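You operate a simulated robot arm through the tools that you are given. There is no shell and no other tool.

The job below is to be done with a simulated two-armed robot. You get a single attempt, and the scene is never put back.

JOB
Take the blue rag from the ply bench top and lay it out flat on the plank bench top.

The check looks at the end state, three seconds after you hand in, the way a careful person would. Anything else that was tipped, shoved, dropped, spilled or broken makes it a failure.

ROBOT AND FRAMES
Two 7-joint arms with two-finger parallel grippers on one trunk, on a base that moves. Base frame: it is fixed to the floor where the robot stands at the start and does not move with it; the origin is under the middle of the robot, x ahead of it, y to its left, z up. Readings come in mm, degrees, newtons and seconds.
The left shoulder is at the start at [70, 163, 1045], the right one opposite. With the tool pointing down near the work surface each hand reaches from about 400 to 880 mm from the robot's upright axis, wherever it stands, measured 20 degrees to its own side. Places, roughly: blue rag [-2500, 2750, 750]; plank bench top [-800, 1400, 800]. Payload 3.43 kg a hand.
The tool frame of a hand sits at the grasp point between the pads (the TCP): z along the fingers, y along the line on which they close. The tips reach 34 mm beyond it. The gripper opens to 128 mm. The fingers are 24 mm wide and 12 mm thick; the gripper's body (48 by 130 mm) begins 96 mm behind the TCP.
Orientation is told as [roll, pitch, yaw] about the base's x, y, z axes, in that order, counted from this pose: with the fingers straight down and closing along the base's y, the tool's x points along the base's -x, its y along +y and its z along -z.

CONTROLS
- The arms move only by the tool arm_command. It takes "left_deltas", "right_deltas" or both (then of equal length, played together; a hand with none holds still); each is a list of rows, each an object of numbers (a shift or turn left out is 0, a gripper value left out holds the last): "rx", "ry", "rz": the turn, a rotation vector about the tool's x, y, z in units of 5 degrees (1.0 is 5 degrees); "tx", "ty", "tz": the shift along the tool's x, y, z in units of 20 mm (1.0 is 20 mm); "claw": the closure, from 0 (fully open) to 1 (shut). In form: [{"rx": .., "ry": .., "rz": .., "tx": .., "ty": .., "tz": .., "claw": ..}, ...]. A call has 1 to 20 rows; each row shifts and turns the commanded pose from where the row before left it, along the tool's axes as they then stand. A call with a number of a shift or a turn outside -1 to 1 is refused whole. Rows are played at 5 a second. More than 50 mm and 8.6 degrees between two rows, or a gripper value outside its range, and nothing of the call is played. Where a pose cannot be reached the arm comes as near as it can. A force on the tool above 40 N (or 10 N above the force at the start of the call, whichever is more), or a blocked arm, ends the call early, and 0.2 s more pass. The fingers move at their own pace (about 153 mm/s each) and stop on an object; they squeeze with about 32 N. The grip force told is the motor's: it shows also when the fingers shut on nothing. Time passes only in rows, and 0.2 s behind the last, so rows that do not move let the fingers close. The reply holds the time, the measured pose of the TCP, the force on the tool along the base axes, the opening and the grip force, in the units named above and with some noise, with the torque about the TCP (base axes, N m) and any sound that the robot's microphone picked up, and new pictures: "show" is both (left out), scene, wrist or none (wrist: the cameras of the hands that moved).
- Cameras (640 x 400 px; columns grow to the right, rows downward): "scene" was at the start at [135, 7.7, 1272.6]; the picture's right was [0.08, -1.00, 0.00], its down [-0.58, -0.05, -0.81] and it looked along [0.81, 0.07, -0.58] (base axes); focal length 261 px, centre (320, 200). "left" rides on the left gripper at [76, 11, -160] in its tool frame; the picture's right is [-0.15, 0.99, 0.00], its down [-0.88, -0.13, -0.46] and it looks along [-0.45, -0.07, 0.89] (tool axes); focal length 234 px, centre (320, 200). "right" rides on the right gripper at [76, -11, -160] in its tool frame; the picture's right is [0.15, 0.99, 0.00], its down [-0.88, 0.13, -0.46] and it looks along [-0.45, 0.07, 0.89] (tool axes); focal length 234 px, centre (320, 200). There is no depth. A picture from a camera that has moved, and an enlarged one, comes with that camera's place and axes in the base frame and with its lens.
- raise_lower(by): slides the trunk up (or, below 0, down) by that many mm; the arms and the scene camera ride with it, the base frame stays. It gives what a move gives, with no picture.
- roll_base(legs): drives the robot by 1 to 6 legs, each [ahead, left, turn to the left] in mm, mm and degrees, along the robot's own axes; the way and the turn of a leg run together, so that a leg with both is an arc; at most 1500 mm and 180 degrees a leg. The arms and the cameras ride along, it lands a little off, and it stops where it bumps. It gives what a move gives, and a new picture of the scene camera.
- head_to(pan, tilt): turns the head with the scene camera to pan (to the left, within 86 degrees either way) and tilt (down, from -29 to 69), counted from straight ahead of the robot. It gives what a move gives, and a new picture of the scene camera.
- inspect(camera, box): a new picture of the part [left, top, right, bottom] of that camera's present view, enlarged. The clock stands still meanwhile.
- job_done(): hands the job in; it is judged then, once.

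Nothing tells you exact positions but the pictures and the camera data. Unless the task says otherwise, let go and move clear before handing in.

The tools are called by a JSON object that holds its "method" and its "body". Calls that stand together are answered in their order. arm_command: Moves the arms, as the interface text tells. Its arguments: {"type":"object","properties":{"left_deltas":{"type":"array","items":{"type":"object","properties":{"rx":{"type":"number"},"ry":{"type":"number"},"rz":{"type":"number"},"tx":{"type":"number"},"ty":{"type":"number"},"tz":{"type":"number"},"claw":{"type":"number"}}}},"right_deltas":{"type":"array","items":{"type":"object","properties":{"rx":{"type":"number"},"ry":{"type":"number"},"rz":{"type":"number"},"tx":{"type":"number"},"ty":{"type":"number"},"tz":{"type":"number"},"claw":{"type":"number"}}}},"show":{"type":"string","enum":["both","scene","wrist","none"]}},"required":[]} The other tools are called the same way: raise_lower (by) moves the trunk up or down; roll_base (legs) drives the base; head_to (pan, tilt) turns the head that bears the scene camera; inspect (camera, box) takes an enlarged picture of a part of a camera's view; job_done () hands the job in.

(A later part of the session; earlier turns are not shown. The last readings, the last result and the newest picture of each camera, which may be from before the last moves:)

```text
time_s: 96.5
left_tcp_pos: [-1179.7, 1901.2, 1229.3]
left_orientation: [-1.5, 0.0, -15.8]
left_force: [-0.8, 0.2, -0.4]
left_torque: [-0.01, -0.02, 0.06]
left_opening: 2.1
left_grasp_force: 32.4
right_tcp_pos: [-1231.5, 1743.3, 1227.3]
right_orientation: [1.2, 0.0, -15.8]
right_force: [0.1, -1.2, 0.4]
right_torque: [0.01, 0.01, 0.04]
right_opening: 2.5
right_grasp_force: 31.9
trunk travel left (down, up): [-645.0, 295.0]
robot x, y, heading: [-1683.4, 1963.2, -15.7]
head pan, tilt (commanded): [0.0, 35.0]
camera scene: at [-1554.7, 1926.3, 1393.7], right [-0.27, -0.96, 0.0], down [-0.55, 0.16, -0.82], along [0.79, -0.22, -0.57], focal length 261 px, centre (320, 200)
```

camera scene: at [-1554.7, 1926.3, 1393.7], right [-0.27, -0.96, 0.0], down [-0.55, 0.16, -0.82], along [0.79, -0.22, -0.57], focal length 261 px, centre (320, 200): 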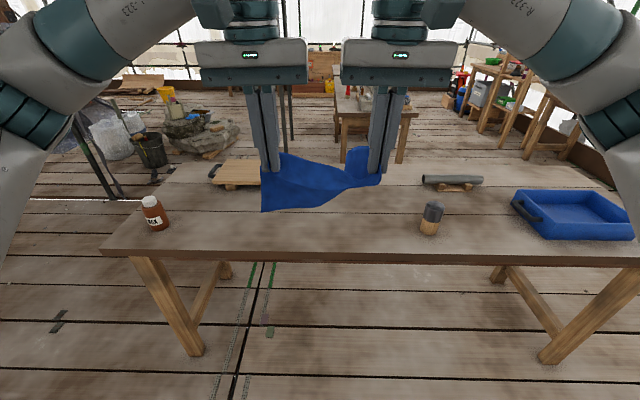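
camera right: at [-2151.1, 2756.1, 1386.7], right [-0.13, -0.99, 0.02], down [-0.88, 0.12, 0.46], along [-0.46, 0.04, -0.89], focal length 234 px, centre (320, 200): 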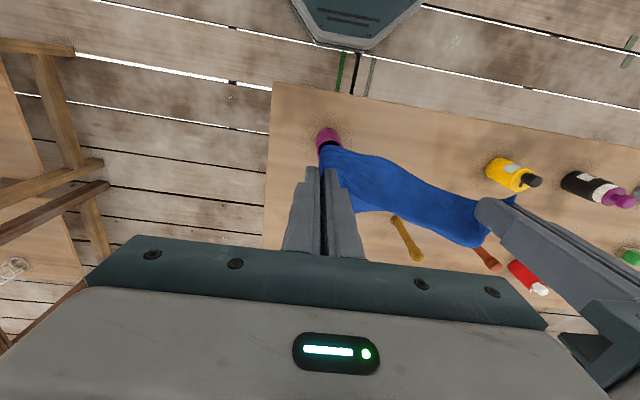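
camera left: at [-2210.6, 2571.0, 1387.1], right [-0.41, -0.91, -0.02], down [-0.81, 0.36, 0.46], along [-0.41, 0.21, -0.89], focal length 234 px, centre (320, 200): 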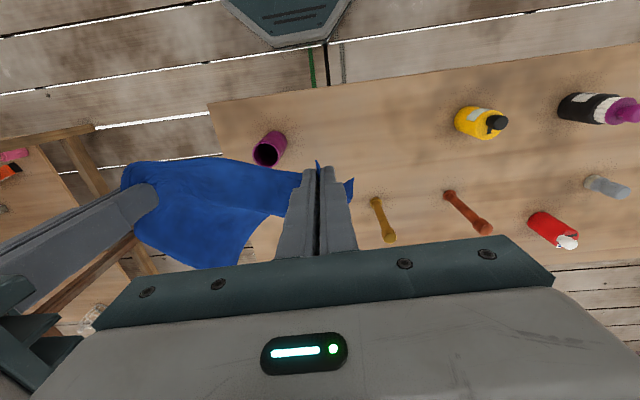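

Facing the plank bench now: free strip between amber bottle (left), mallet (right) and the cutting board behind. I'll drive a bit forward and left, and lower the trunk back.

{"method": "roll_base", "body": {"legs": [[130, 60, 0]]}}

{"method": "raise_lower", "body": {"by": -120}}

{"method": "head_to", "body": {"pan": 0, "tilt": 40}}

```text
time_s: 97.8
left_tcp_pos: [-1037.4, 1923.6, 1229.2]
left_orientation: [-1.3, -0.1, -15.5]
left_force: [0.2, 0.0, -0.6]
left_torque: [0.01, 0.01, 0.04]
left_opening: 2.4
left_grasp_force: 32.4
right_tcp_pos: [-1087.7, 1764.7, 1230.1]
right_orientation: [1.3, -0.1, -15.5]
right_force: [0.3, -0.4, 0.2]
right_torque: [0.01, 0.0, 0.04]
right_opening: 2.5
right_grasp_force: 32.4
trunk travel left (down, up): [-645.0, 295.0]
robot x, y, heading: [-1542.5, 1984.6, -15.5]
head pan, tilt (commanded): [0.0, 35.0]
camera scene: at [-1412.3, 1947.3, 1393.9], right [-0.27, -0.96, 0.0], down [-0.55, 0.15, -0.82], along [0.79, -0.22, -0.57], focal length 261 px, centre (320, 200)
```

scene: 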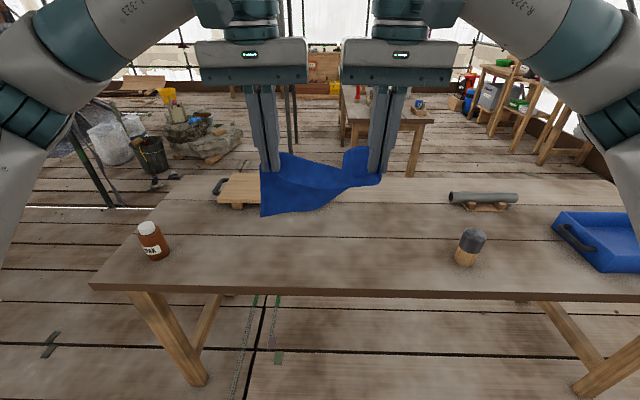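

```text
time_s: 99.3
left_tcp_pos: [-1036.1, 1923.7, 1109.1]
left_orientation: [-1.4, 0.0, -15.7]
left_force: [0.0, 0.3, -0.1]
left_torque: [0.03, -0.02, 0.02]
left_opening: 1.9
left_grasp_force: 32.1
right_tcp_pos: [-1087.3, 1764.7, 1108.9]
right_orientation: [1.3, 0.0, -15.5]
right_force: [0.1, 0.3, -0.1]
right_torque: [-0.01, -0.03, 0.04]
right_opening: 2.4
right_grasp_force: 31.8
trunk travel left (down, up): [-525.0, 415.0]
robot x, y, heading: [-1544.2, 1987.6, -15.4]
head pan, tilt (commanded): [0.0, 35.0]
```

```text
time_s: 100.0
left_tcp_pos: [-1035.0, 1925.1, 1108.2]
left_orientation: [-1.4, 0.0, -15.7]
left_force: [0.3, -0.1, -0.1]
left_torque: [0.01, 0.04, 0.01]
left_opening: 2.1
left_grasp_force: 32.6
right_tcp_pos: [-1086.8, 1765.4, 1109.8]
right_orientation: [1.2, 0.0, -15.6]
right_force: [0.0, -0.1, -0.3]
right_torque: [-0.01, 0.0, 0.0]
right_opening: 2.4
right_grasp_force: 32.1
trunk travel left (down, up): [-525.0, 415.0]
robot x, y, heading: [-1540.6, 1986.9, -15.7]
head pan, tilt (commanded): [0.0, 40.0]
camera scene: at [-1413.9, 1948.2, 1266.2], right [-0.27, -0.96, 0.0], down [-0.62, 0.17, -0.77], along [0.74, -0.21, -0.64], focal length 261 px, centre (320, 200)
```

scene: 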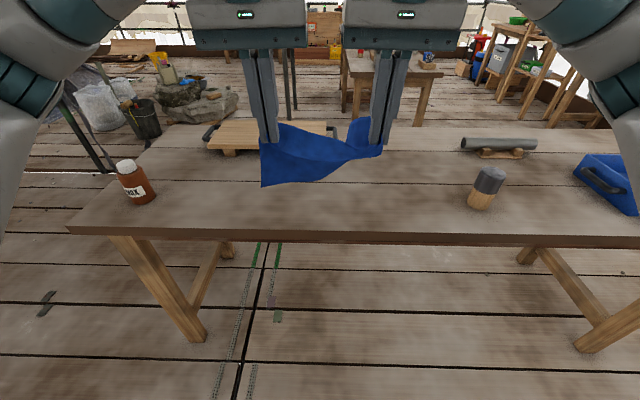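

Bench edge is ~570 mm ahead, board front ~920, mallet 430 right, amber 490 left, top near z ≈ 805. I'll reach the hands out to ~720 mm ahead over the clear area.

{"method": "arm_command", "body": {"left_deltas": [{"tx": -0.6}, {"tx": -0.9}, {"tx": -1}, {"tx": -1}, {"tx": -1}, {"tx": -1}, {"tx": -1}, {"tx": -1}, {"tx": -1}, {"tx": -1}, {"tx": -0.9}, {"tx": -0.6}, {}], "right_deltas": [{"tx": -0.6}, {"tx": -0.9}, {"tx": -1}, {"tx": -1}, {"tx": -1}, {"tx": -1}, {"tx": -1}, {"tx": -1}, {"tx": -1}, {"tx": -1}, {"tx": -0.9}, {"tx": -0.6}, {}], "show": "both"}}

{"method": "inspect", "body": {"camera": "scene", "box": [200, 60, 440, 210]}}

```text
time_s: 102.8
left_tcp_pos: [-823.5, 1863.9, 1109.8]
left_orientation: [-1.4, 0.1, -15.6]
left_force: [-0.5, -0.4, -0.2]
left_torque: [-0.04, -0.03, 0.06]
left_opening: 2.3
left_grasp_force: 32.1
right_tcp_pos: [-875.1, 1705.2, 1110.1]
right_orientation: [1.2, 0.0, -15.5]
right_force: [0.3, 0.7, 0.0]
right_torque: [-0.01, 0.01, 0.03]
right_opening: 2.3
right_grasp_force: 31.6
trunk travel left (down, up): [-525.0, 415.0]
robot x, y, heading: [-1542.2, 1982.3, -15.5]
head pan, tilt (commanded): [0.0, 40.0]
camera scene: at [-1414.1, 1948.5, 1266.1], right [-0.27, -0.96, 0.0], down [-0.62, 0.17, -0.77], along [0.74, -0.21, -0.64], focal length 261 px, centre (320, 200)
camera right: at [-952.7, 1711.8, 1267.9], right [0.12, 0.99, 0.02], down [0.88, -0.12, 0.46], along [0.46, -0.04, -0.89], focal length 234 px, centre (320, 200)
camera left: at [-893.1, 1899.5, 1269.0], right [0.41, 0.91, -0.02], down [0.82, -0.35, 0.46], along [0.41, -0.21, -0.89], focal length 234 px, centre (320, 200)
```

scene: 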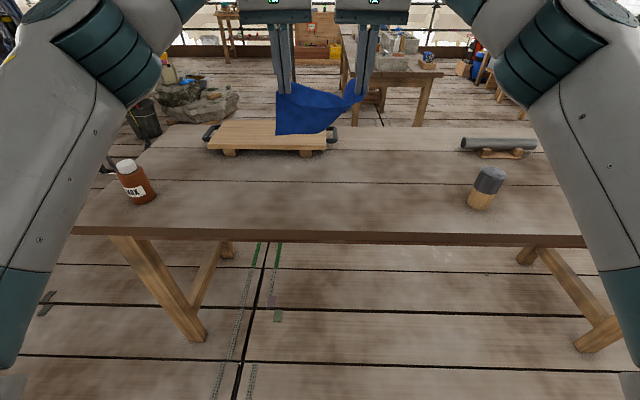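
right: 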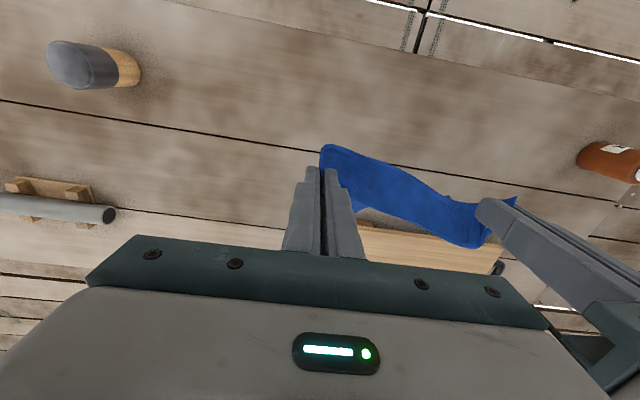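
left: 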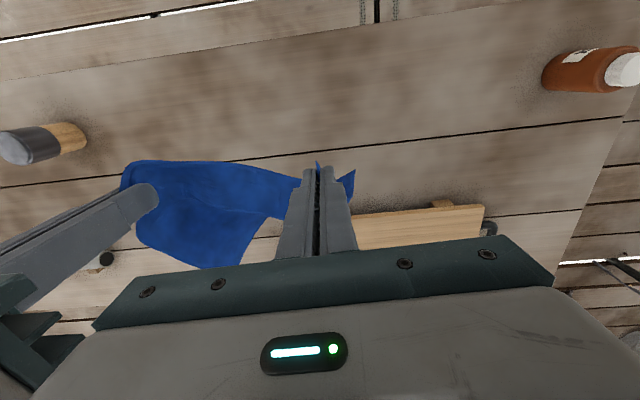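

```text
2.67 times, centred on (320, 135) of scene
camera zoom: at [-1414.1, 1948.5, 1266.1], right [-0.27, -0.96, 0.0], down [-0.62, 0.17, -0.77], along [0.74, -0.21, -0.64], focal length 695 px, centre (320, 373)
```

zoom: 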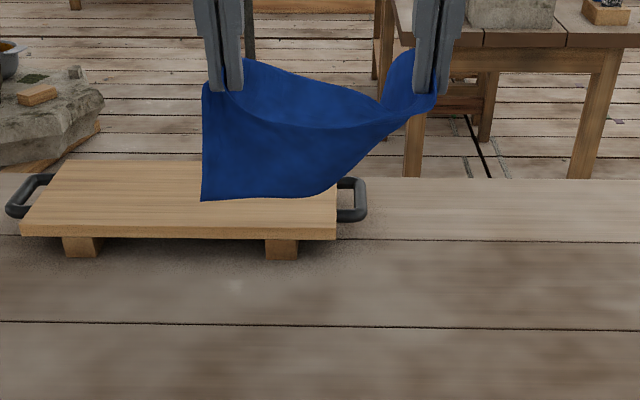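

The rag is above clear planks, its drooping front-left corner about 110 mm ahead of the hand. Board front is ~915 ahead, so I'll lower 90 mm and check.

{"method": "arm_command", "body": {"left_deltas": [{"tz": 0.6}, {"tz": 0.8}, {"tz": 0.8}, {"tz": 0.8}, {"tz": 0.8}, {"tz": 0.6}, {}], "right_deltas": [{"tz": 0.6}, {"tz": 0.8}, {"tz": 0.8}, {"tz": 0.8}, {"tz": 0.8}, {"tz": 0.6}, {}], "show": "wrist"}}

{"method": "inspect", "body": {"camera": "scene", "box": [200, 60, 440, 210]}}

```text
time_s: 104.4
left_tcp_pos: [-825.4, 1861.5, 1022.7]
left_orientation: [-1.4, -0.1, -15.7]
left_force: [0.3, 0.3, 0.0]
left_torque: [-0.01, -0.02, 0.04]
left_opening: 2.3
left_grasp_force: 32.1
right_tcp_pos: [-875.3, 1709.7, 1021.7]
right_orientation: [1.2, -0.2, -15.6]
right_force: [0.3, -0.8, -0.2]
right_torque: [-0.03, -0.04, 0.03]
right_opening: 2.6
right_grasp_force: 32.1
trunk travel left (down, up): [-525.0, 415.0]
robot x, y, heading: [-1539.9, 1986.2, -15.5]
head pan, tilt (commanded): [0.0, 40.0]
camera right: at [-952.2, 1715.6, 1179.9], right [0.12, 0.99, 0.02], down [0.88, -0.12, 0.46], along [0.46, -0.04, -0.89], focal length 234 px, centre (320, 200)
camera left: at [-894.0, 1897.5, 1180.9], right [0.41, 0.91, -0.02], down [0.82, -0.35, 0.46], along [0.41, -0.21, -0.89], focal length 234 px, centre (320, 200)
```

right: 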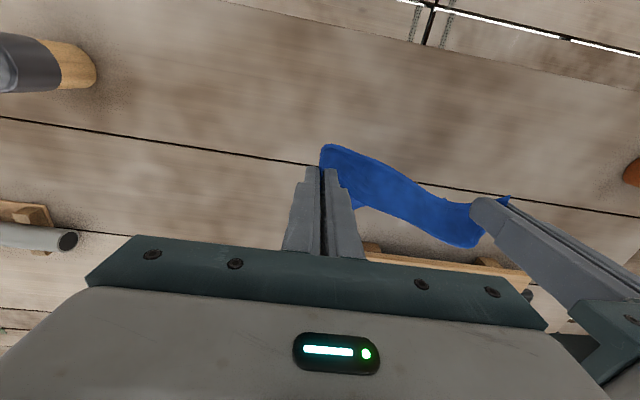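
left: 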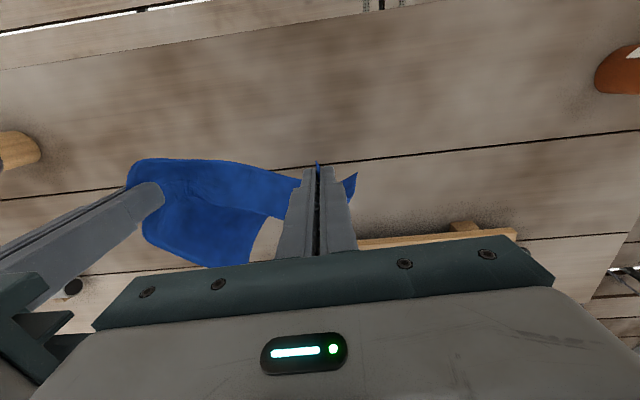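

```text
2.67 times, centred on (320, 135) of scene
camera zoom: at [-1414.3, 1948.3, 1266.2], right [-0.27, -0.96, 0.0], down [-0.62, 0.17, -0.77], along [0.74, -0.21, -0.64], focal length 695 px, centre (320, 373)
```

zoom: 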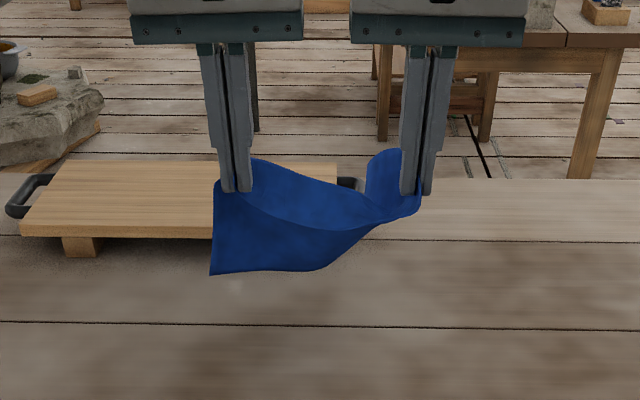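

Corner is ~30 mm above the planks. I'll keep lowering while drawing the hands back toward me so the sheet lays out ahead.

{"method": "arm_command", "body": {"left_deltas": [{"tz": 0.75}, {"tz": 0.75}, {"tz": 0.65, "tx": 0.35}, {"tz": 0.65, "tx": 0.35}, {"tz": 0.65, "tx": 0.4}, {"tz": 0.65, "tx": 0.4}, {"tz": 0.65, "tx": 0.4}, {"tz": 0.65, "tx": 0.4}, {}], "right_deltas": [{"tz": 0.75}, {"tz": 0.75}, {"tz": 0.65, "tx": 0.35}, {"tz": 0.65, "tx": 0.35}, {"tz": 0.65, "tx": 0.4}, {"tz": 0.65, "tx": 0.4}, {"tz": 0.65, "tx": 0.4}, {"tz": 0.65, "tx": 0.4}, {}], "show": "wrist"}}

{"method": "inspect", "body": {"camera": "scene", "box": [200, 60, 440, 210]}}

```text
time_s: 106.4
left_tcp_pos: [-870.6, 1873.1, 911.9]
left_orientation: [-1.4, 0.0, -15.7]
left_force: [-0.3, -0.2, 0.4]
left_torque: [-0.03, 0.01, 0.04]
left_opening: 1.9
left_grasp_force: 31.5
right_tcp_pos: [-917.3, 1722.2, 914.1]
right_orientation: [1.2, 0.1, -15.5]
right_force: [0.5, -0.3, 0.3]
right_torque: [-0.01, -0.01, 0.07]
right_opening: 2.1
right_grasp_force: 32.0
trunk travel left (down, up): [-525.0, 415.0]
robot x, y, heading: [-1541.6, 1983.4, -15.2]
head pan, tilt (commanded): [0.0, 40.0]
camera right: at [-994.9, 1728.2, 1071.4], right [0.12, 0.99, 0.02], down [0.88, -0.12, 0.46], along [0.46, -0.04, -0.89], focal length 234 px, centre (320, 200)
camera left: at [-939.1, 1908.6, 1071.2], right [0.41, 0.91, -0.02], down [0.82, -0.35, 0.46], along [0.41, -0.21, -0.89], focal length 234 px, centre (320, 200)
```

right: 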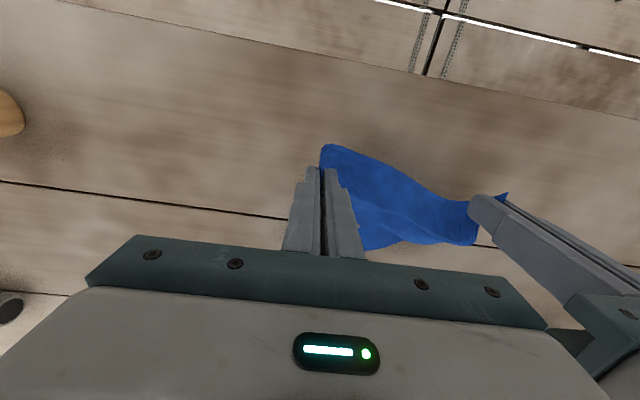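
left: 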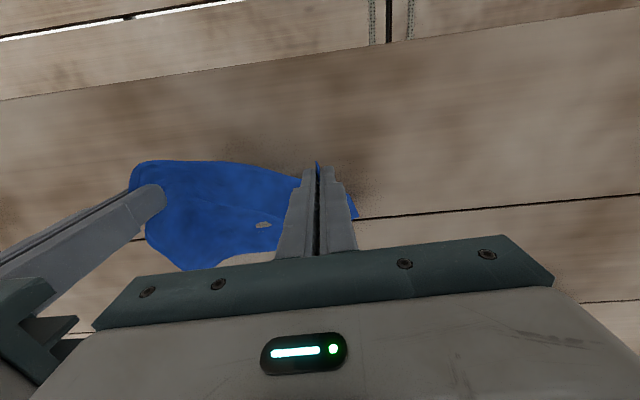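

```text
2.67 times, centred on (320, 135) of scene
camera zoom: at [-1414.2, 1948.2, 1266.2], right [-0.27, -0.96, 0.0], down [-0.62, 0.17, -0.77], along [0.74, -0.21, -0.64], focal length 695 px, centre (320, 373)
```

zoom: 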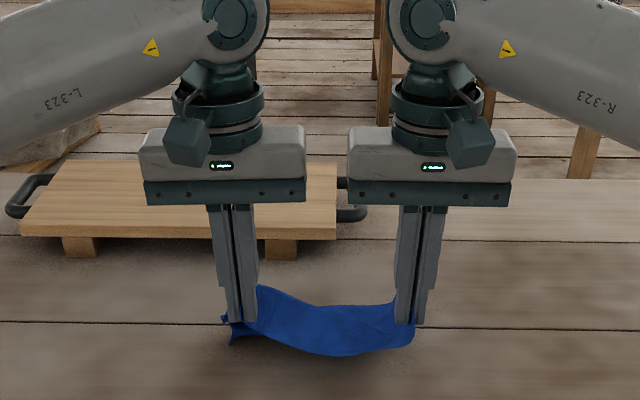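

The far part touches the planks but dragged back and the near part sags in a J. I'll lift, reach further ahead, lower again, then drag back along the surface so the rag trails out flat.

{"method": "arm_command", "body": {"left_deltas": [{"tz": -0.9}, {"tz": -0.9}, {"tz": -0.9, "tx": -0.4}, {"tz": -0.6, "tx": -0.8}, {"tx": -0.9}, {"tx": -0.9}, {"tx": -0.9}, {"tx": -0.6}, {}], "right_deltas": [{"tz": -0.9}, {"tz": -0.9}, {"tz": -0.9, "tx": -0.4}, {"tz": -0.6, "tx": -0.8}, {"tx": -0.9}, {"tx": -0.9}, {"tx": -0.9}, {"tx": -0.6}, {}], "show": "wrist"}}

{"method": "inspect", "body": {"camera": "scene", "box": [200, 60, 440, 210]}}

```text
time_s: 108.4
left_tcp_pos: [-782.7, 1850.1, 978.9]
left_orientation: [-1.4, 0.0, -15.6]
left_force: [-0.6, 0.1, 0.9]
left_torque: [-0.01, 0.02, 0.05]
left_opening: 2.0
left_grasp_force: 31.9
right_tcp_pos: [-832.4, 1698.3, 980.6]
right_orientation: [1.1, 0.2, -15.6]
right_force: [-0.4, -0.3, -0.8]
right_torque: [0.01, -0.03, 0.04]
right_opening: 2.2
right_grasp_force: 31.6
trunk travel left (down, up): [-525.0, 415.0]
robot x, y, heading: [-1543.8, 1983.9, -15.5]
head pan, tilt (commanded): [0.0, 40.0]
camera right: at [-909.4, 1703.7, 1138.4], right [0.12, 0.99, 0.02], down [0.88, -0.12, 0.46], along [0.46, -0.04, -0.89], focal length 234 px, centre (320, 200)
camera left: at [-851.1, 1884.5, 1136.8], right [0.41, 0.91, -0.02], down [0.82, -0.35, 0.46], along [0.41, -0.21, -0.89], focal length 234 px, centre (320, 200)
```

right: 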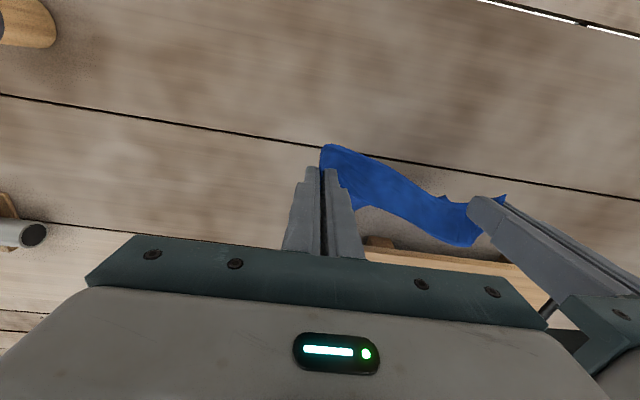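
left: 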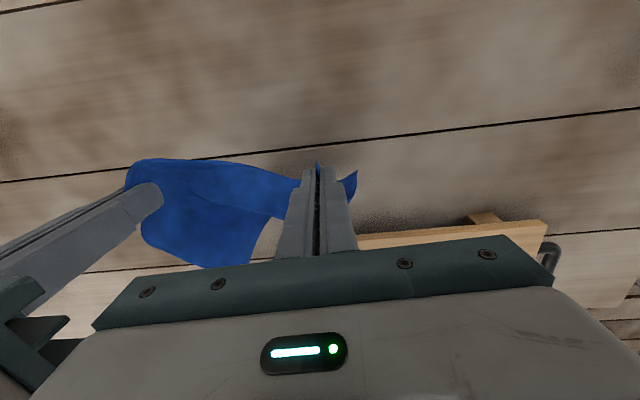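

```text
2.67 times, centred on (320, 135) of scene
camera zoom: at [-1414.1, 1948.3, 1266.1], right [-0.27, -0.96, 0.0], down [-0.62, 0.17, -0.77], along [0.74, -0.21, -0.64], focal length 695 px, centre (320, 373)
```

zoom: 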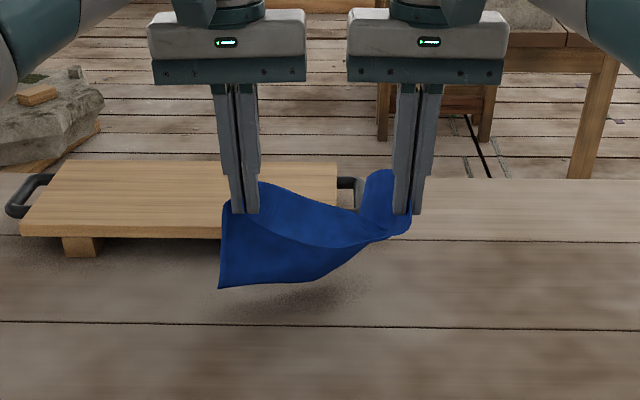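

The rag hangs just above the planks again, further ahead. Lowering straight down in place next.

{"method": "arm_command", "body": {"left_deltas": [{"tz": 0.7}, {"tz": 0.7}, {"tz": 0.7}, {"tz": 0.7}, {"tz": 0.7}, {"tz": 0.7}, {}], "right_deltas": [{"tz": 0.7}, {"tz": 0.7}, {"tz": 0.7}, {"tz": 0.7}, {"tz": 0.7}, {"tz": 0.7}, {}], "show": "wrist"}}

{"method": "inspect", "body": {"camera": "scene", "box": [200, 60, 440, 210]}}

```text
time_s: 110.0
left_tcp_pos: [-781.3, 1848.0, 894.2]
left_orientation: [-1.4, -0.1, -15.5]
left_force: [-0.3, -0.6, -0.2]
left_torque: [0.0, -0.03, 0.05]
left_opening: 2.1
left_grasp_force: 31.4
right_tcp_pos: [-832.2, 1700.3, 894.7]
right_orientation: [1.2, 0.0, -15.5]
right_force: [-0.8, -0.4, -0.1]
right_torque: [0.01, -0.04, 0.03]
right_opening: 2.4
right_grasp_force: 31.5
trunk travel left (down, up): [-525.0, 415.0]
robot x, y, heading: [-1540.8, 1984.6, -15.6]
head pan, tilt (commanded): [0.0, 40.0]
camera right: at [-909.6, 1705.9, 1052.8], right [0.12, 0.99, 0.02], down [0.88, -0.12, 0.46], along [0.46, -0.04, -0.89], focal length 234 px, centre (320, 200)
camera left: at [-850.7, 1883.0, 1053.6], right [0.41, 0.91, -0.02], down [0.82, -0.35, 0.46], along [0.41, -0.21, -0.89], focal length 234 px, centre (320, 200)
```

right: 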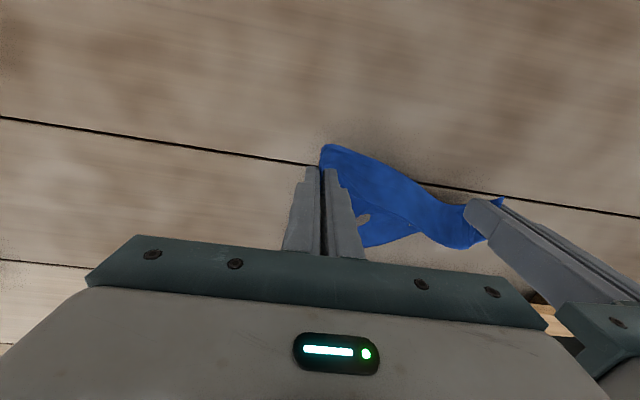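
left: 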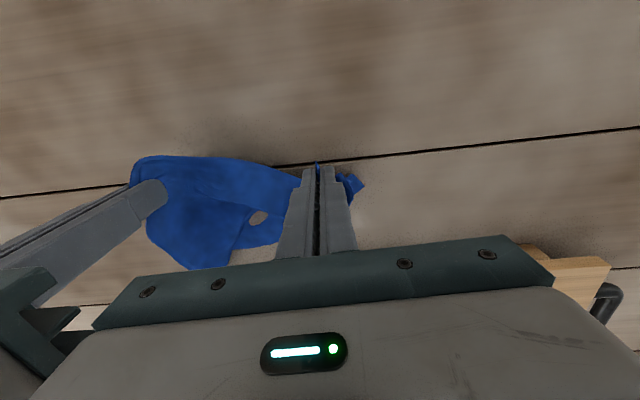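

```text
2.67 times, centred on (320, 135) of scene
camera zoom: at [-1414.3, 1948.4, 1266.2], right [-0.27, -0.96, 0.0], down [-0.62, 0.17, -0.77], along [0.74, -0.21, -0.64], focal length 695 px, centre (320, 373)
```

zoom: 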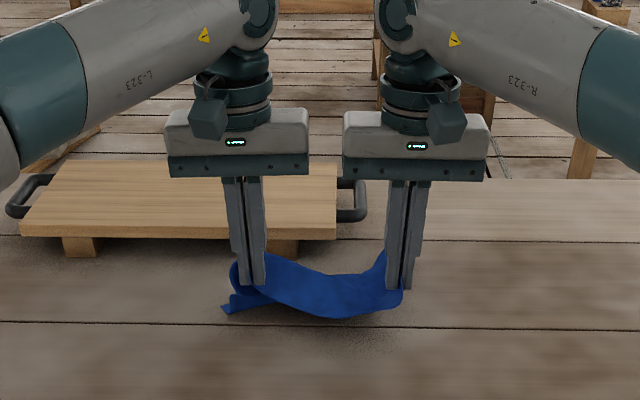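

The left side is buckled under the hand; dragging back close to the surface should unroll it. Doing that now.

{"method": "arm_command", "body": {"left_deltas": [{"tx": 0.5, "tz": 0.3}, {"tx": 0.5, "tz": 0.3}, {"tx": 0.6, "tz": 0.3}, {"tx": 0.6, "tz": 0.3}, {"tx": 0.6, "tz": 0.3}, {"tx": 0.6, "tz": 0.2}, {"tx": 0.6, "tz": 0.2}, {"tx": 0.6}, {"tx": 0.6}, {"tx": 0.6}, {}], "right_deltas": [{"tx": 0.5, "tz": 0.3}, {"tx": 0.5, "tz": 0.3}, {"tx": 0.6, "tz": 0.3}, {"tx": 0.6, "tz": 0.3}, {"tx": 0.6, "tz": 0.3}, {"tx": 0.6, "tz": 0.2}, {"tx": 0.6, "tz": 0.2}, {"tx": 0.6}, {"tx": 0.6}, {"tx": 0.6}, {}], "show": "wrist"}}

{"method": "inspect", "body": {"camera": "scene", "box": [200, 80, 440, 230]}}

```text
time_s: 112.4
left_tcp_pos: [-894.7, 1877.8, 855.7]
left_orientation: [-1.4, 0.0, -15.6]
left_force: [0.0, -0.1, 0.2]
left_torque: [0.03, 0.02, 0.07]
left_opening: 2.2
left_grasp_force: 31.6
right_tcp_pos: [-943.5, 1730.9, 856.9]
right_orientation: [1.2, 0.0, -15.5]
right_force: [-0.2, -0.2, -0.1]
right_torque: [-0.02, 0.0, 0.04]
right_opening: 2.2
right_grasp_force: 31.3
trunk travel left (down, up): [-525.0, 415.0]
robot x, y, heading: [-1541.4, 1984.2, -15.8]
head pan, tilt (commanded): [0.0, 40.0]
camera right: at [-1021.0, 1736.0, 1014.2], right [0.12, 0.99, 0.02], down [0.88, -0.12, 0.46], along [0.46, -0.04, -0.89], focal length 234 px, centre (320, 200)
camera left: at [-964.0, 1913.7, 1015.4], right [0.41, 0.91, -0.02], down [0.82, -0.35, 0.46], along [0.41, -0.21, -0.89], focal length 234 px, centre (320, 200)
```

right: 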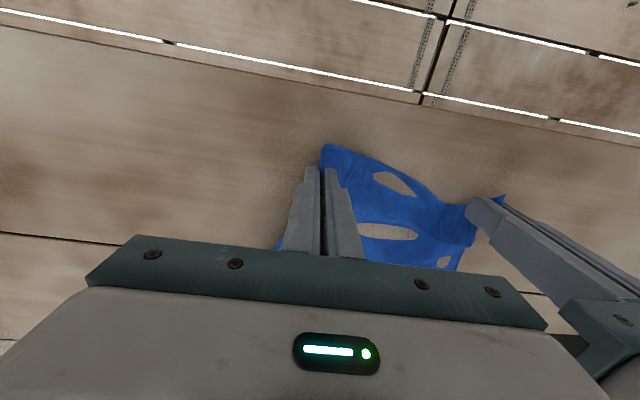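
left: 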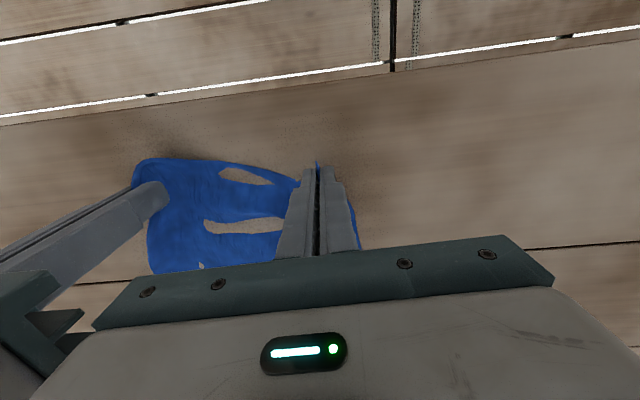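

```text
2.67 times, centred on (320, 155) of scene
camera zoom: at [-1413.7, 1948.3, 1266.1], right [-0.27, -0.96, 0.0], down [-0.62, 0.17, -0.77], along [0.74, -0.21, -0.64], focal length 695 px, centre (320, 320)
```

zoom: 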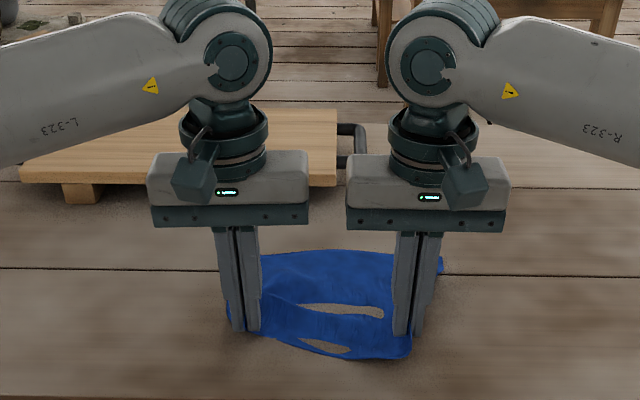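

The rag now trails out on the planks (the "holes" are where it lies in the surface). I'll lower to near contact while drawing back another 20 mm.

{"method": "arm_command", "body": {"left_deltas": [{"tx": 0.3, "tz": 0.2}, {"tx": 0.3, "tz": 0.2}, {"tx": 0.3, "tz": 0.15}, {"tx": 0.2, "tz": 0.1}, {}], "right_deltas": [{"tx": 0.3, "tz": 0.2}, {"tx": 0.3, "tz": 0.2}, {"tx": 0.3, "tz": 0.15}, {"tx": 0.2, "tz": 0.1}, {}], "show": "wrist"}}

{"method": "inspect", "body": {"camera": "scene", "box": [200, 80, 440, 230]}}

```text
time_s: 113.6
left_tcp_pos: [-915.2, 1885.9, 844.0]
left_orientation: [-1.4, -0.1, -15.5]
left_force: [-0.8, 0.2, 0.3]
left_torque: [0.0, -0.01, 0.03]
left_opening: 2.4
left_grasp_force: 31.9
right_tcp_pos: [-965.0, 1738.5, 843.9]
right_orientation: [1.2, 0.0, -15.5]
right_force: [-0.5, 0.0, -0.3]
right_torque: [-0.03, 0.0, 0.0]
right_opening: 2.3
right_grasp_force: 32.0
trunk travel left (down, up): [-525.0, 415.0]
robot x, y, heading: [-1542.5, 1978.5, -15.4]
head pan, tilt (commanded): [0.0, 40.0]
camera right: at [-1042.3, 1743.4, 1002.0], right [0.12, 0.99, 0.02], down [0.88, -0.12, 0.46], along [0.46, -0.04, -0.89], focal length 234 px, centre (320, 200)
camera left: at [-984.4, 1920.7, 1002.0], right [0.41, 0.91, -0.02], down [0.82, -0.35, 0.46], along [0.41, -0.21, -0.89], focal length 234 px, centre (320, 200)
```

right: 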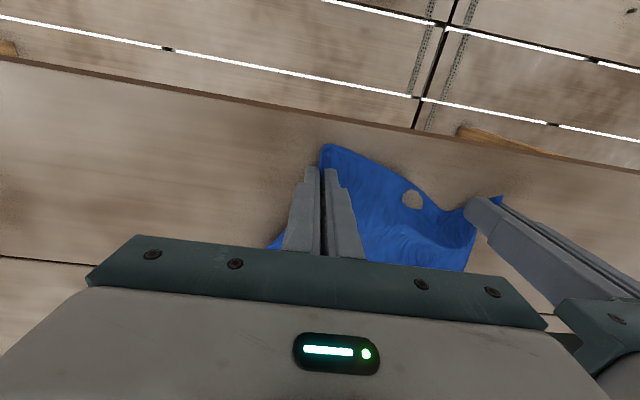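
left: 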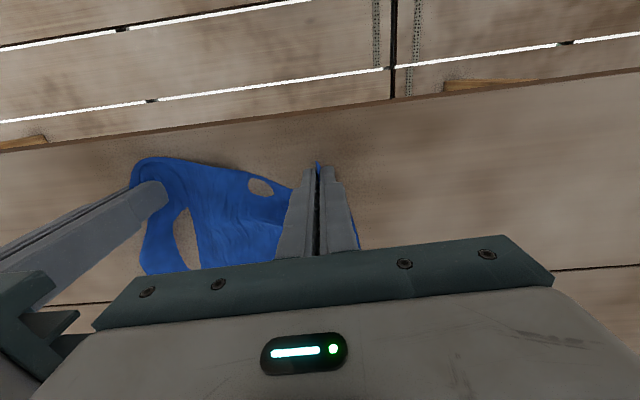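

```text
2.67 times, centred on (320, 155) of scene
camera zoom: at [-1414.0, 1948.3, 1266.1], right [-0.27, -0.96, 0.0], down [-0.62, 0.17, -0.77], along [0.74, -0.21, -0.64], focal length 695 px, centre (320, 320)
```

zoom: 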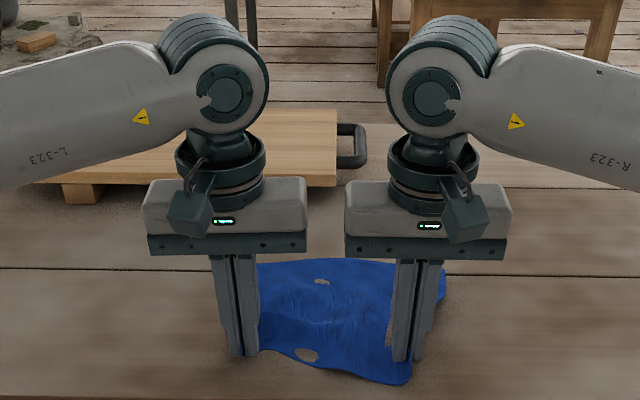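

Nearly flat now, near edge ~25 mm inside the bench edge. I'll lower a few more mm to touch, then open both grippers a little and lift.

{"method": "arm_command", "body": {"left_deltas": [{"tz": 0.1}, {"tz": 0.1}, {}], "right_deltas": [{"tz": 0.1}, {"tz": 0.1}, {}], "show": "none"}}

```text
time_s: 114.4
left_tcp_pos: [-915.9, 1884.6, 838.1]
left_orientation: [-1.4, 0.0, -15.6]
left_force: [-0.9, -0.1, -0.5]
left_torque: [-0.02, 0.01, 0.06]
left_opening: 2.2
left_grasp_force: 32.6
right_tcp_pos: [-964.3, 1737.6, 840.5]
right_orientation: [1.2, 0.0, -15.5]
right_force: [-0.7, 0.6, 1.1]
right_torque: [0.01, -0.01, 0.07]
right_opening: 2.5
right_grasp_force: 31.8
trunk travel left (down, up): [-525.0, 415.0]
robot x, y, heading: [-1538.8, 1983.5, -15.3]
head pan, tilt (commanded): [0.0, 40.0]
```

{"method": "arm_command", "body": {"left_deltas": [{"tz": 0.1}, {"tz": 0.05}, {}, {"claw": 0.95}, {"claw": 0.9}, {"claw": 0.85}, {"claw": 0.8}, {}], "right_deltas": [{"tz": 0.1}, {"tz": 0.05}, {}, {"claw": 0.95}, {"claw": 0.9}, {"claw": 0.85}, {"claw": 0.8}, {}], "show": "wrist"}}

{"method": "inspect", "body": {"camera": "scene", "box": [200, 80, 440, 230]}}

```text
time_s: 116.2
left_tcp_pos: [-917.4, 1885.0, 835.3]
left_orientation: [-1.5, 0.0, -15.6]
left_force: [-0.7, -0.2, 0.1]
left_torque: [-0.05, 0.01, 0.02]
left_opening: 25.4
left_grasp_force: 0.1
right_tcp_pos: [-963.9, 1736.9, 836.7]
right_orientation: [1.2, 0.0, -15.6]
right_force: [-0.3, -0.6, -0.9]
right_torque: [0.01, 0.01, -0.02]
right_opening: 25.8
right_grasp_force: 0.2
trunk travel left (down, up): [-525.0, 415.0]
robot x, y, heading: [-1542.0, 1990.9, -15.3]
head pan, tilt (commanded): [0.0, 40.0]
camera right: at [-1041.9, 1742.2, 994.9], right [0.12, 0.99, 0.02], down [0.88, -0.12, 0.46], along [0.46, -0.04, -0.89], focal length 234 px, centre (320, 200)
camera left: at [-985.6, 1919.9, 995.0], right [0.41, 0.91, -0.02], down [0.82, -0.35, 0.46], along [0.41, -0.21, -0.89], focal length 234 px, centre (320, 200)
```

right: 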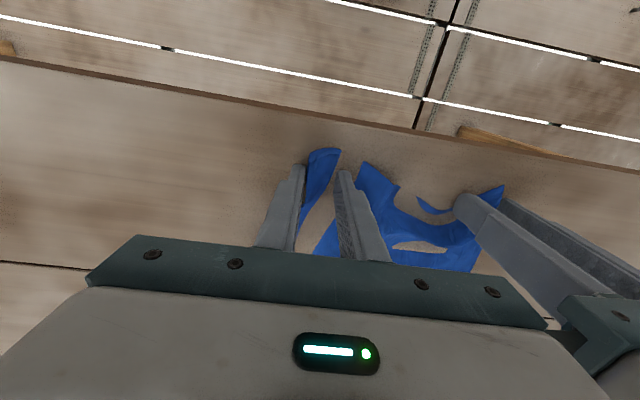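
left: 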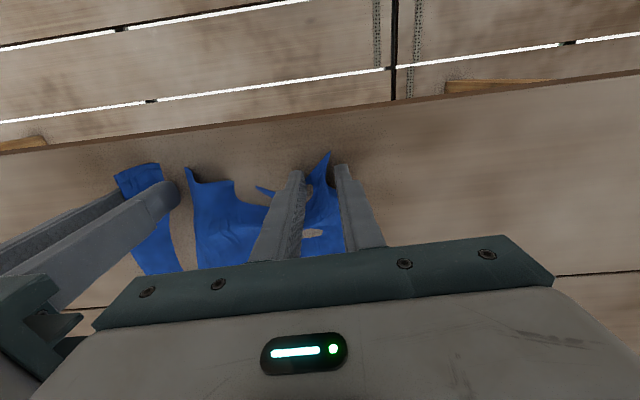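

```text
2.67 times, centred on (320, 155) of scene
camera zoom: at [-1414.0, 1948.2, 1266.1], right [-0.27, -0.96, 0.0], down [-0.62, 0.17, -0.77], along [0.74, -0.21, -0.64], focal length 695 px, centre (320, 320)
```

zoom: 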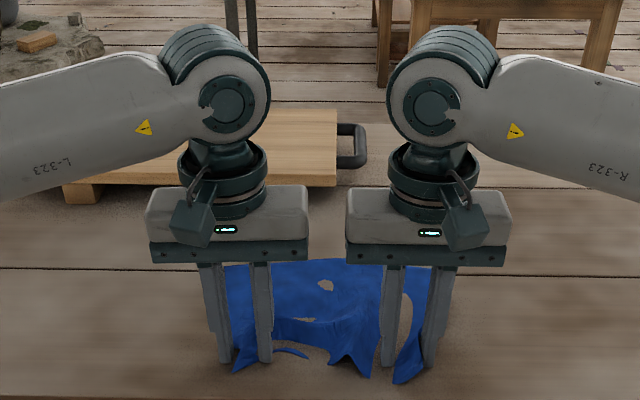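

Released; parts of the rag seem sunk into the plank visuals (z-overlap). I'll lift both hands straight up and look.

{"method": "arm_command", "body": {"left_deltas": [{"tz": -0.5}, {"tz": -0.8}, {"tz": -1}, {"tz": -1}, {"tz": -1}, {"tz": -1}, {"tz": -1}, {"tz": -1}, {"tz": -1}, {"tz": -1}], "right_deltas": [{"tz": -0.5}, {"tz": -0.8}, {"tz": -1}, {"tz": -1}, {"tz": -1}, {"tz": -1}, {"tz": -1}, {"tz": -1}, {"tz": -1}, {"tz": -1}], "show": "wrist"}}

{"method": "inspect", "body": {"camera": "scene", "box": [200, 80, 440, 230]}}

```text
time_s: 118.4
left_tcp_pos: [-916.8, 1889.7, 1022.6]
left_orientation: [-1.4, 0.0, -15.5]
left_force: [-0.5, 0.6, 0.6]
left_torque: [0.0, -0.05, -0.04]
left_opening: 25.7
left_grasp_force: 0.1
right_tcp_pos: [-965.8, 1733.9, 1024.2]
right_orientation: [1.1, -0.1, -15.5]
right_force: [-0.2, -0.8, 1.0]
right_torque: [0.01, 0.04, 0.05]
right_opening: 24.9
right_grasp_force: 0.1
trunk travel left (down, up): [-525.0, 415.0]
robot x, y, heading: [-1543.7, 1986.4, -15.6]
head pan, tilt (commanded): [0.0, 40.0]
camera right: at [-1043.0, 1738.5, 1182.1], right [0.12, 0.99, 0.02], down [0.88, -0.12, 0.46], along [0.46, -0.04, -0.89], focal length 234 px, centre (320, 200)
camera left: at [-985.2, 1924.9, 1181.0], right [0.41, 0.91, -0.02], down [0.82, -0.35, 0.46], along [0.41, -0.21, -0.89], focal length 234 px, centre (320, 200)
```

right: 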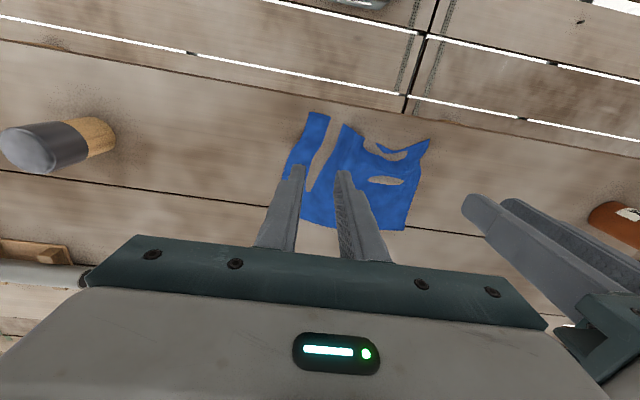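
left: 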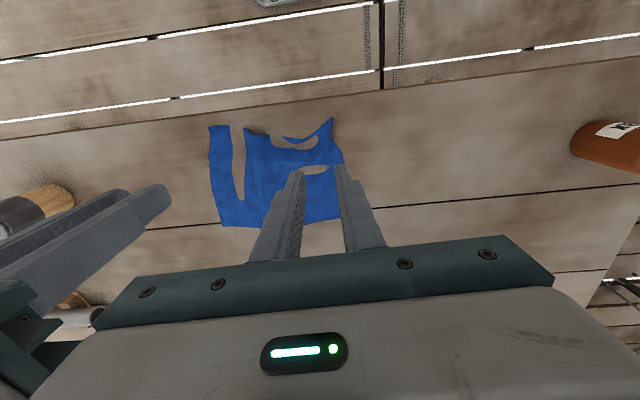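

```text
2.67 times, centred on (320, 155) of scene
camera zoom: at [-1414.7, 1948.5, 1266.2], right [-0.27, -0.96, 0.0], down [-0.62, 0.17, -0.77], along [0.74, -0.21, -0.64], focal length 695 px, centre (320, 320)
```

zoom: 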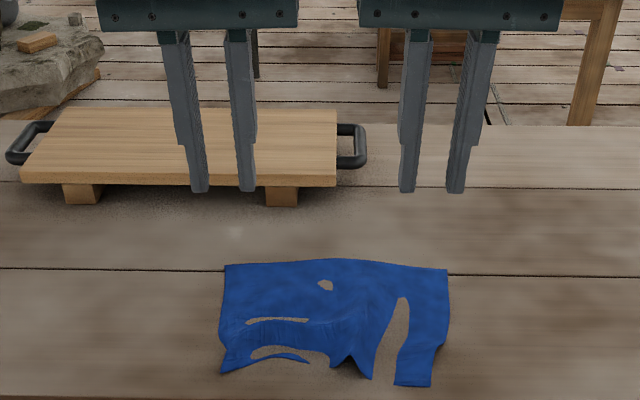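

The rag is down and spread to nearly full width at the far side, with some wrinkles along the near edge. I'll zoom in to judge the wrinkles.

{"method": "inspect", "body": {"camera": "scene", "box": [270, 165, 380, 234]}}

{"method": "inspect", "body": {"camera": "right", "box": [250, 90, 450, 215]}}

{"method": "inspect", "body": {"camera": "left", "box": [190, 100, 390, 225]}}

```text
5.80 times, centred on (325, 200) of scene
camera zoom: at [-1414.7, 1948.5, 1266.2], right [-0.27, -0.96, 0.0], down [-0.62, 0.17, -0.77], along [0.74, -0.21, -0.64], focal length 1511 px, centre (291, 203)
```

zoom: 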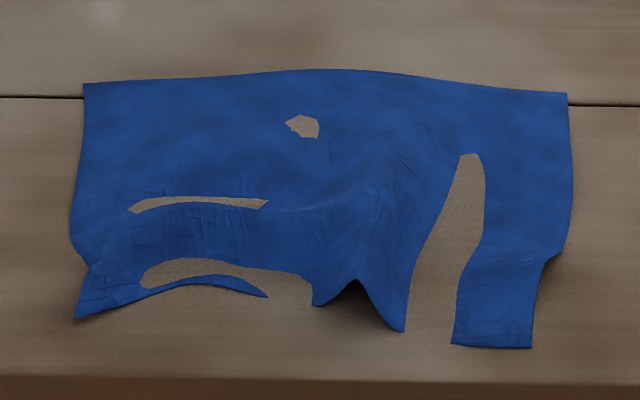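

```text
3.20 times, centred on (350, 152) of right
camera zoom: at [-1043.0, 1738.5, 1182.1], right [0.12, 0.99, 0.02], down [0.88, -0.12, 0.46], along [0.46, -0.04, -0.89], focal length 749 px, centre (224, 352)
```

zoom: 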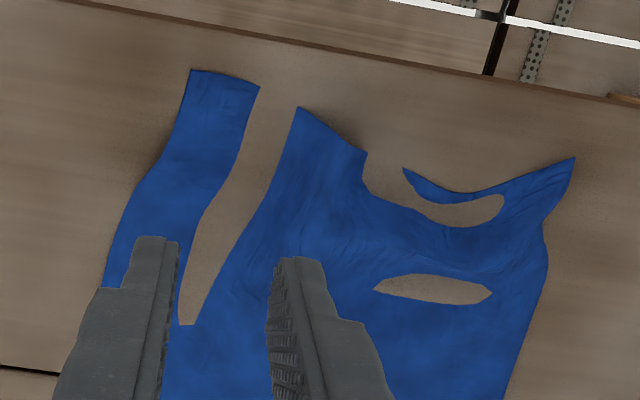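

```text
3.20 times, centred on (290, 162) of left
camera zoom: at [-985.2, 1924.9, 1181.0], right [0.41, 0.91, -0.02], down [0.82, -0.35, 0.46], along [0.41, -0.21, -0.89], focal length 749 px, centre (416, 320)
```

zoom: 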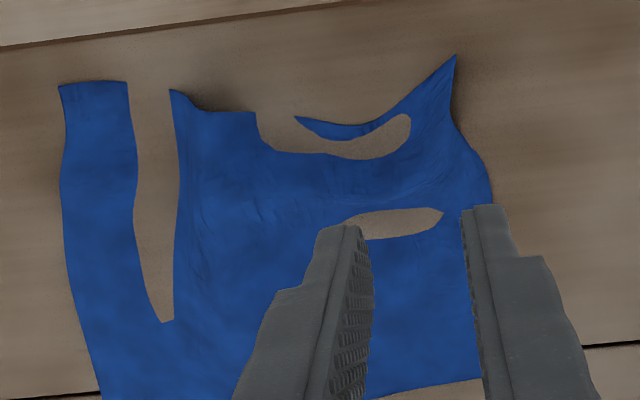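

The near-edge corners are still gathered (right corner should be ~40 mm further right). I'll smooth it: press closed right fingertips on the near-right strip and drag outward. First close and descend.

{"method": "arm_command", "body": {"right_deltas": [{"claw": 1, "rx": 0.24, "tx": 0.35}, {"tz": 1}, {"tz": 1}, {"tz": 1}, {"tz": 1}, {"tz": 1}, {"tz": 1}, {"tz": 1}, {"tz": 1}, {"tz": 0.6}, {"tz": 0.3}, {}], "left_deltas": [{"tz": -0.5, "rx": -0.27}, {"tz": -0.5}, {}, {}, {}, {}, {}, {}, {}, {}, {}, {}], "show": "wrist"}}

{"method": "inspect", "body": {"camera": "right", "box": [220, 90, 460, 240]}}

```text
time_s: 121.0
left_tcp_pos: [-915.0, 1889.7, 1042.2]
left_orientation: [-0.1, 0.0, -15.6]
left_force: [1.2, -0.4, 0.1]
left_torque: [0.0, -0.03, 0.04]
left_opening: 25.7
left_grasp_force: 0.0
right_tcp_pos: [-973.6, 1735.2, 845.8]
right_orientation: [0.0, 0.0, -15.6]
right_force: [-0.7, 0.1, -0.8]
right_torque: [0.01, 0.06, -0.01]
right_opening: 0.0
right_grasp_force: 32.1
trunk travel left (down, up): [-525.0, 415.0]
robot x, y, heading: [-1541.6, 1985.0, -15.6]
head pan, tilt (commanded): [0.0, 40.0]
camera right: at [-1049.2, 1744.5, 1003.8], right [0.12, 0.99, 0.0], down [0.88, -0.11, 0.46], along [0.45, -0.06, -0.89], focal length 234 px, centre (320, 200)
camera left: at [-984.8, 1920.5, 1201.0], right [0.41, 0.91, 0.0], down [0.81, -0.36, 0.46], along [0.42, -0.19, -0.89], focal length 234 px, centre (320, 200)
```

right: 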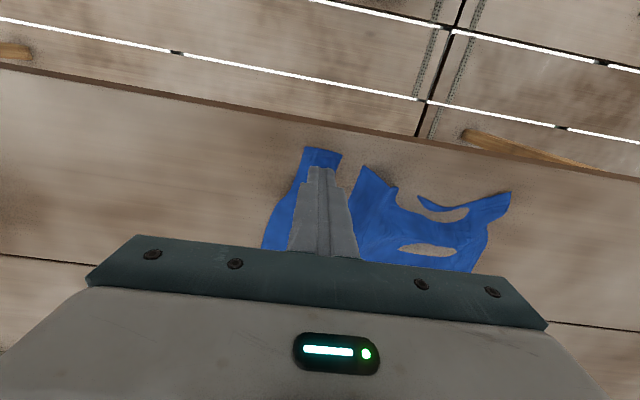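
left: 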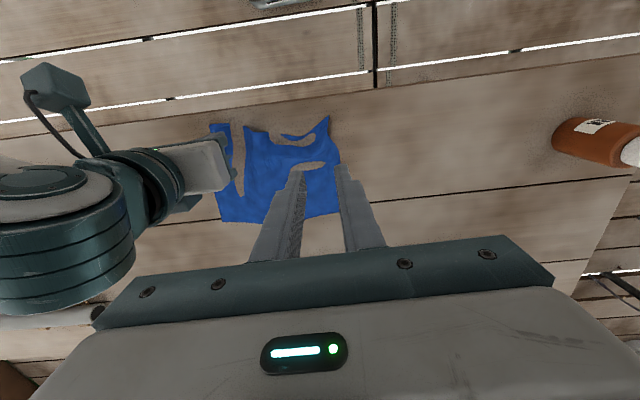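

```text
2.67 times, centred on (340, 165) of right
camera zoom: at [-1049.2, 1744.5, 1003.8], right [0.12, 0.99, 0.0], down [0.88, -0.11, 0.46], along [0.45, -0.06, -0.89], focal length 624 px, centre (267, 293)
```

zoom: 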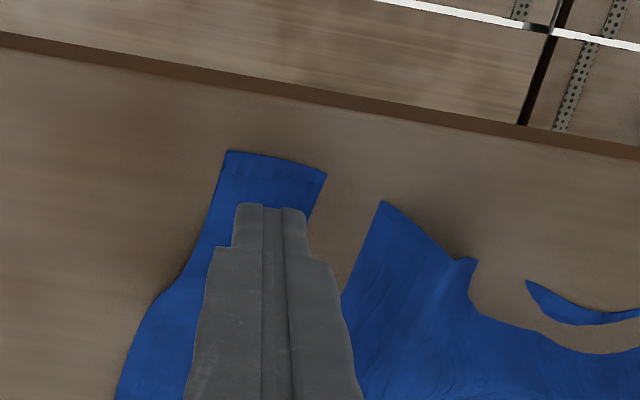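

{"method": "arm_command", "body": {"right_deltas": [{"tz": 0.2}, {"tz": 0.15}, {"tz": 0.1}, {"tz": 0.1}, {}], "show": "none"}}

```text
time_s: 122.2
left_tcp_pos: [-916.5, 1889.2, 1042.4]
left_orientation: [0.0, -0.1, -15.6]
left_force: [-0.9, 0.1, 0.8]
left_torque: [0.02, 0.0, -0.03]
left_opening: 25.4
left_grasp_force: 0.0
right_tcp_pos: [-972.6, 1735.0, 835.4]
right_orientation: [0.1, -0.3, -15.5]
right_force: [1.7, -0.4, 13.4]
right_torque: [-0.04, 0.02, 0.0]
right_opening: 0.0
right_grasp_force: 32.5
trunk travel left (down, up): [-525.0, 415.0]
robot x, y, heading: [-1541.1, 1986.0, -15.4]
head pan, tilt (commanded): [0.0, 40.0]
```

Contact at 13 N (plank top ≈ 800). Now dragging 45 mm to the right.

{"method": "arm_command", "body": {"right_deltas": [{"ty": -0.25}, {"ty": -0.25}, {"ty": -0.25}, {"ty": -0.25}, {"ty": -0.25}, {"ty": -0.25}, {"ty": -0.25}, {"ty": -0.25}, {"ty": -0.25}], "show": "wrist"}}

{"method": "inspect", "body": {"camera": "left", "box": [170, 90, 390, 228]}}

```text
time_s: 124.2
left_tcp_pos: [-915.3, 1891.0, 1043.2]
left_orientation: [-0.1, 0.0, -15.6]
left_force: [0.0, 0.2, 0.0]
left_torque: [0.02, 0.0, 0.02]
left_opening: 25.6
left_grasp_force: 0.2
right_tcp_pos: [-984.3, 1691.9, 834.9]
right_orientation: [0.0, -0.1, -15.5]
right_force: [1.5, 5.4, 19.7]
right_torque: [0.18, -0.05, 0.05]
right_opening: 0.0
right_grasp_force: 31.9
trunk travel left (down, up): [-525.0, 415.0]
robot x, y, heading: [-1544.6, 1982.6, -15.1]
head pan, tilt (commanded): [0.0, 40.0]
camera right: at [-1061.7, 1701.7, 993.8], right [0.12, 0.99, 0.0], down [0.88, -0.11, 0.46], along [0.45, -0.06, -0.89], focal length 234 px, centre (320, 200)
```

right: 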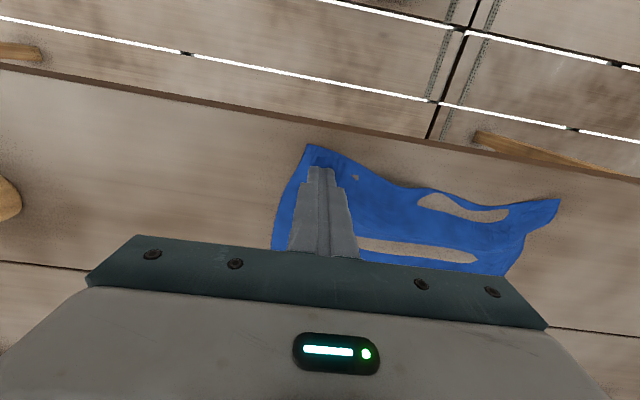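

```text
2.90 times, centred on (280, 159) of left
camera zoom: at [-986.3, 1921.7, 1201.9], right [0.41, 0.91, 0.0], down [0.81, -0.36, 0.46], along [0.42, -0.19, -0.89], focal length 679 px, centre (436, 319)
```

zoom: 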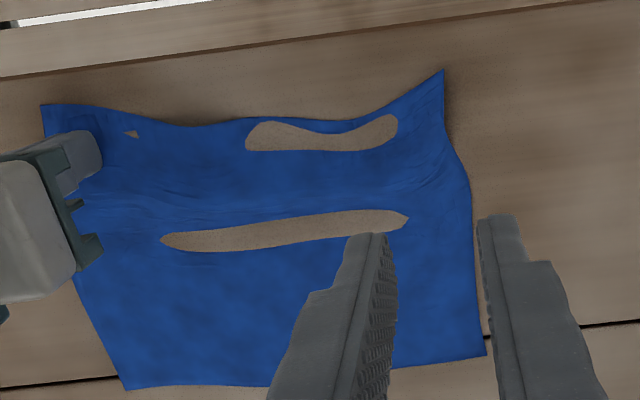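

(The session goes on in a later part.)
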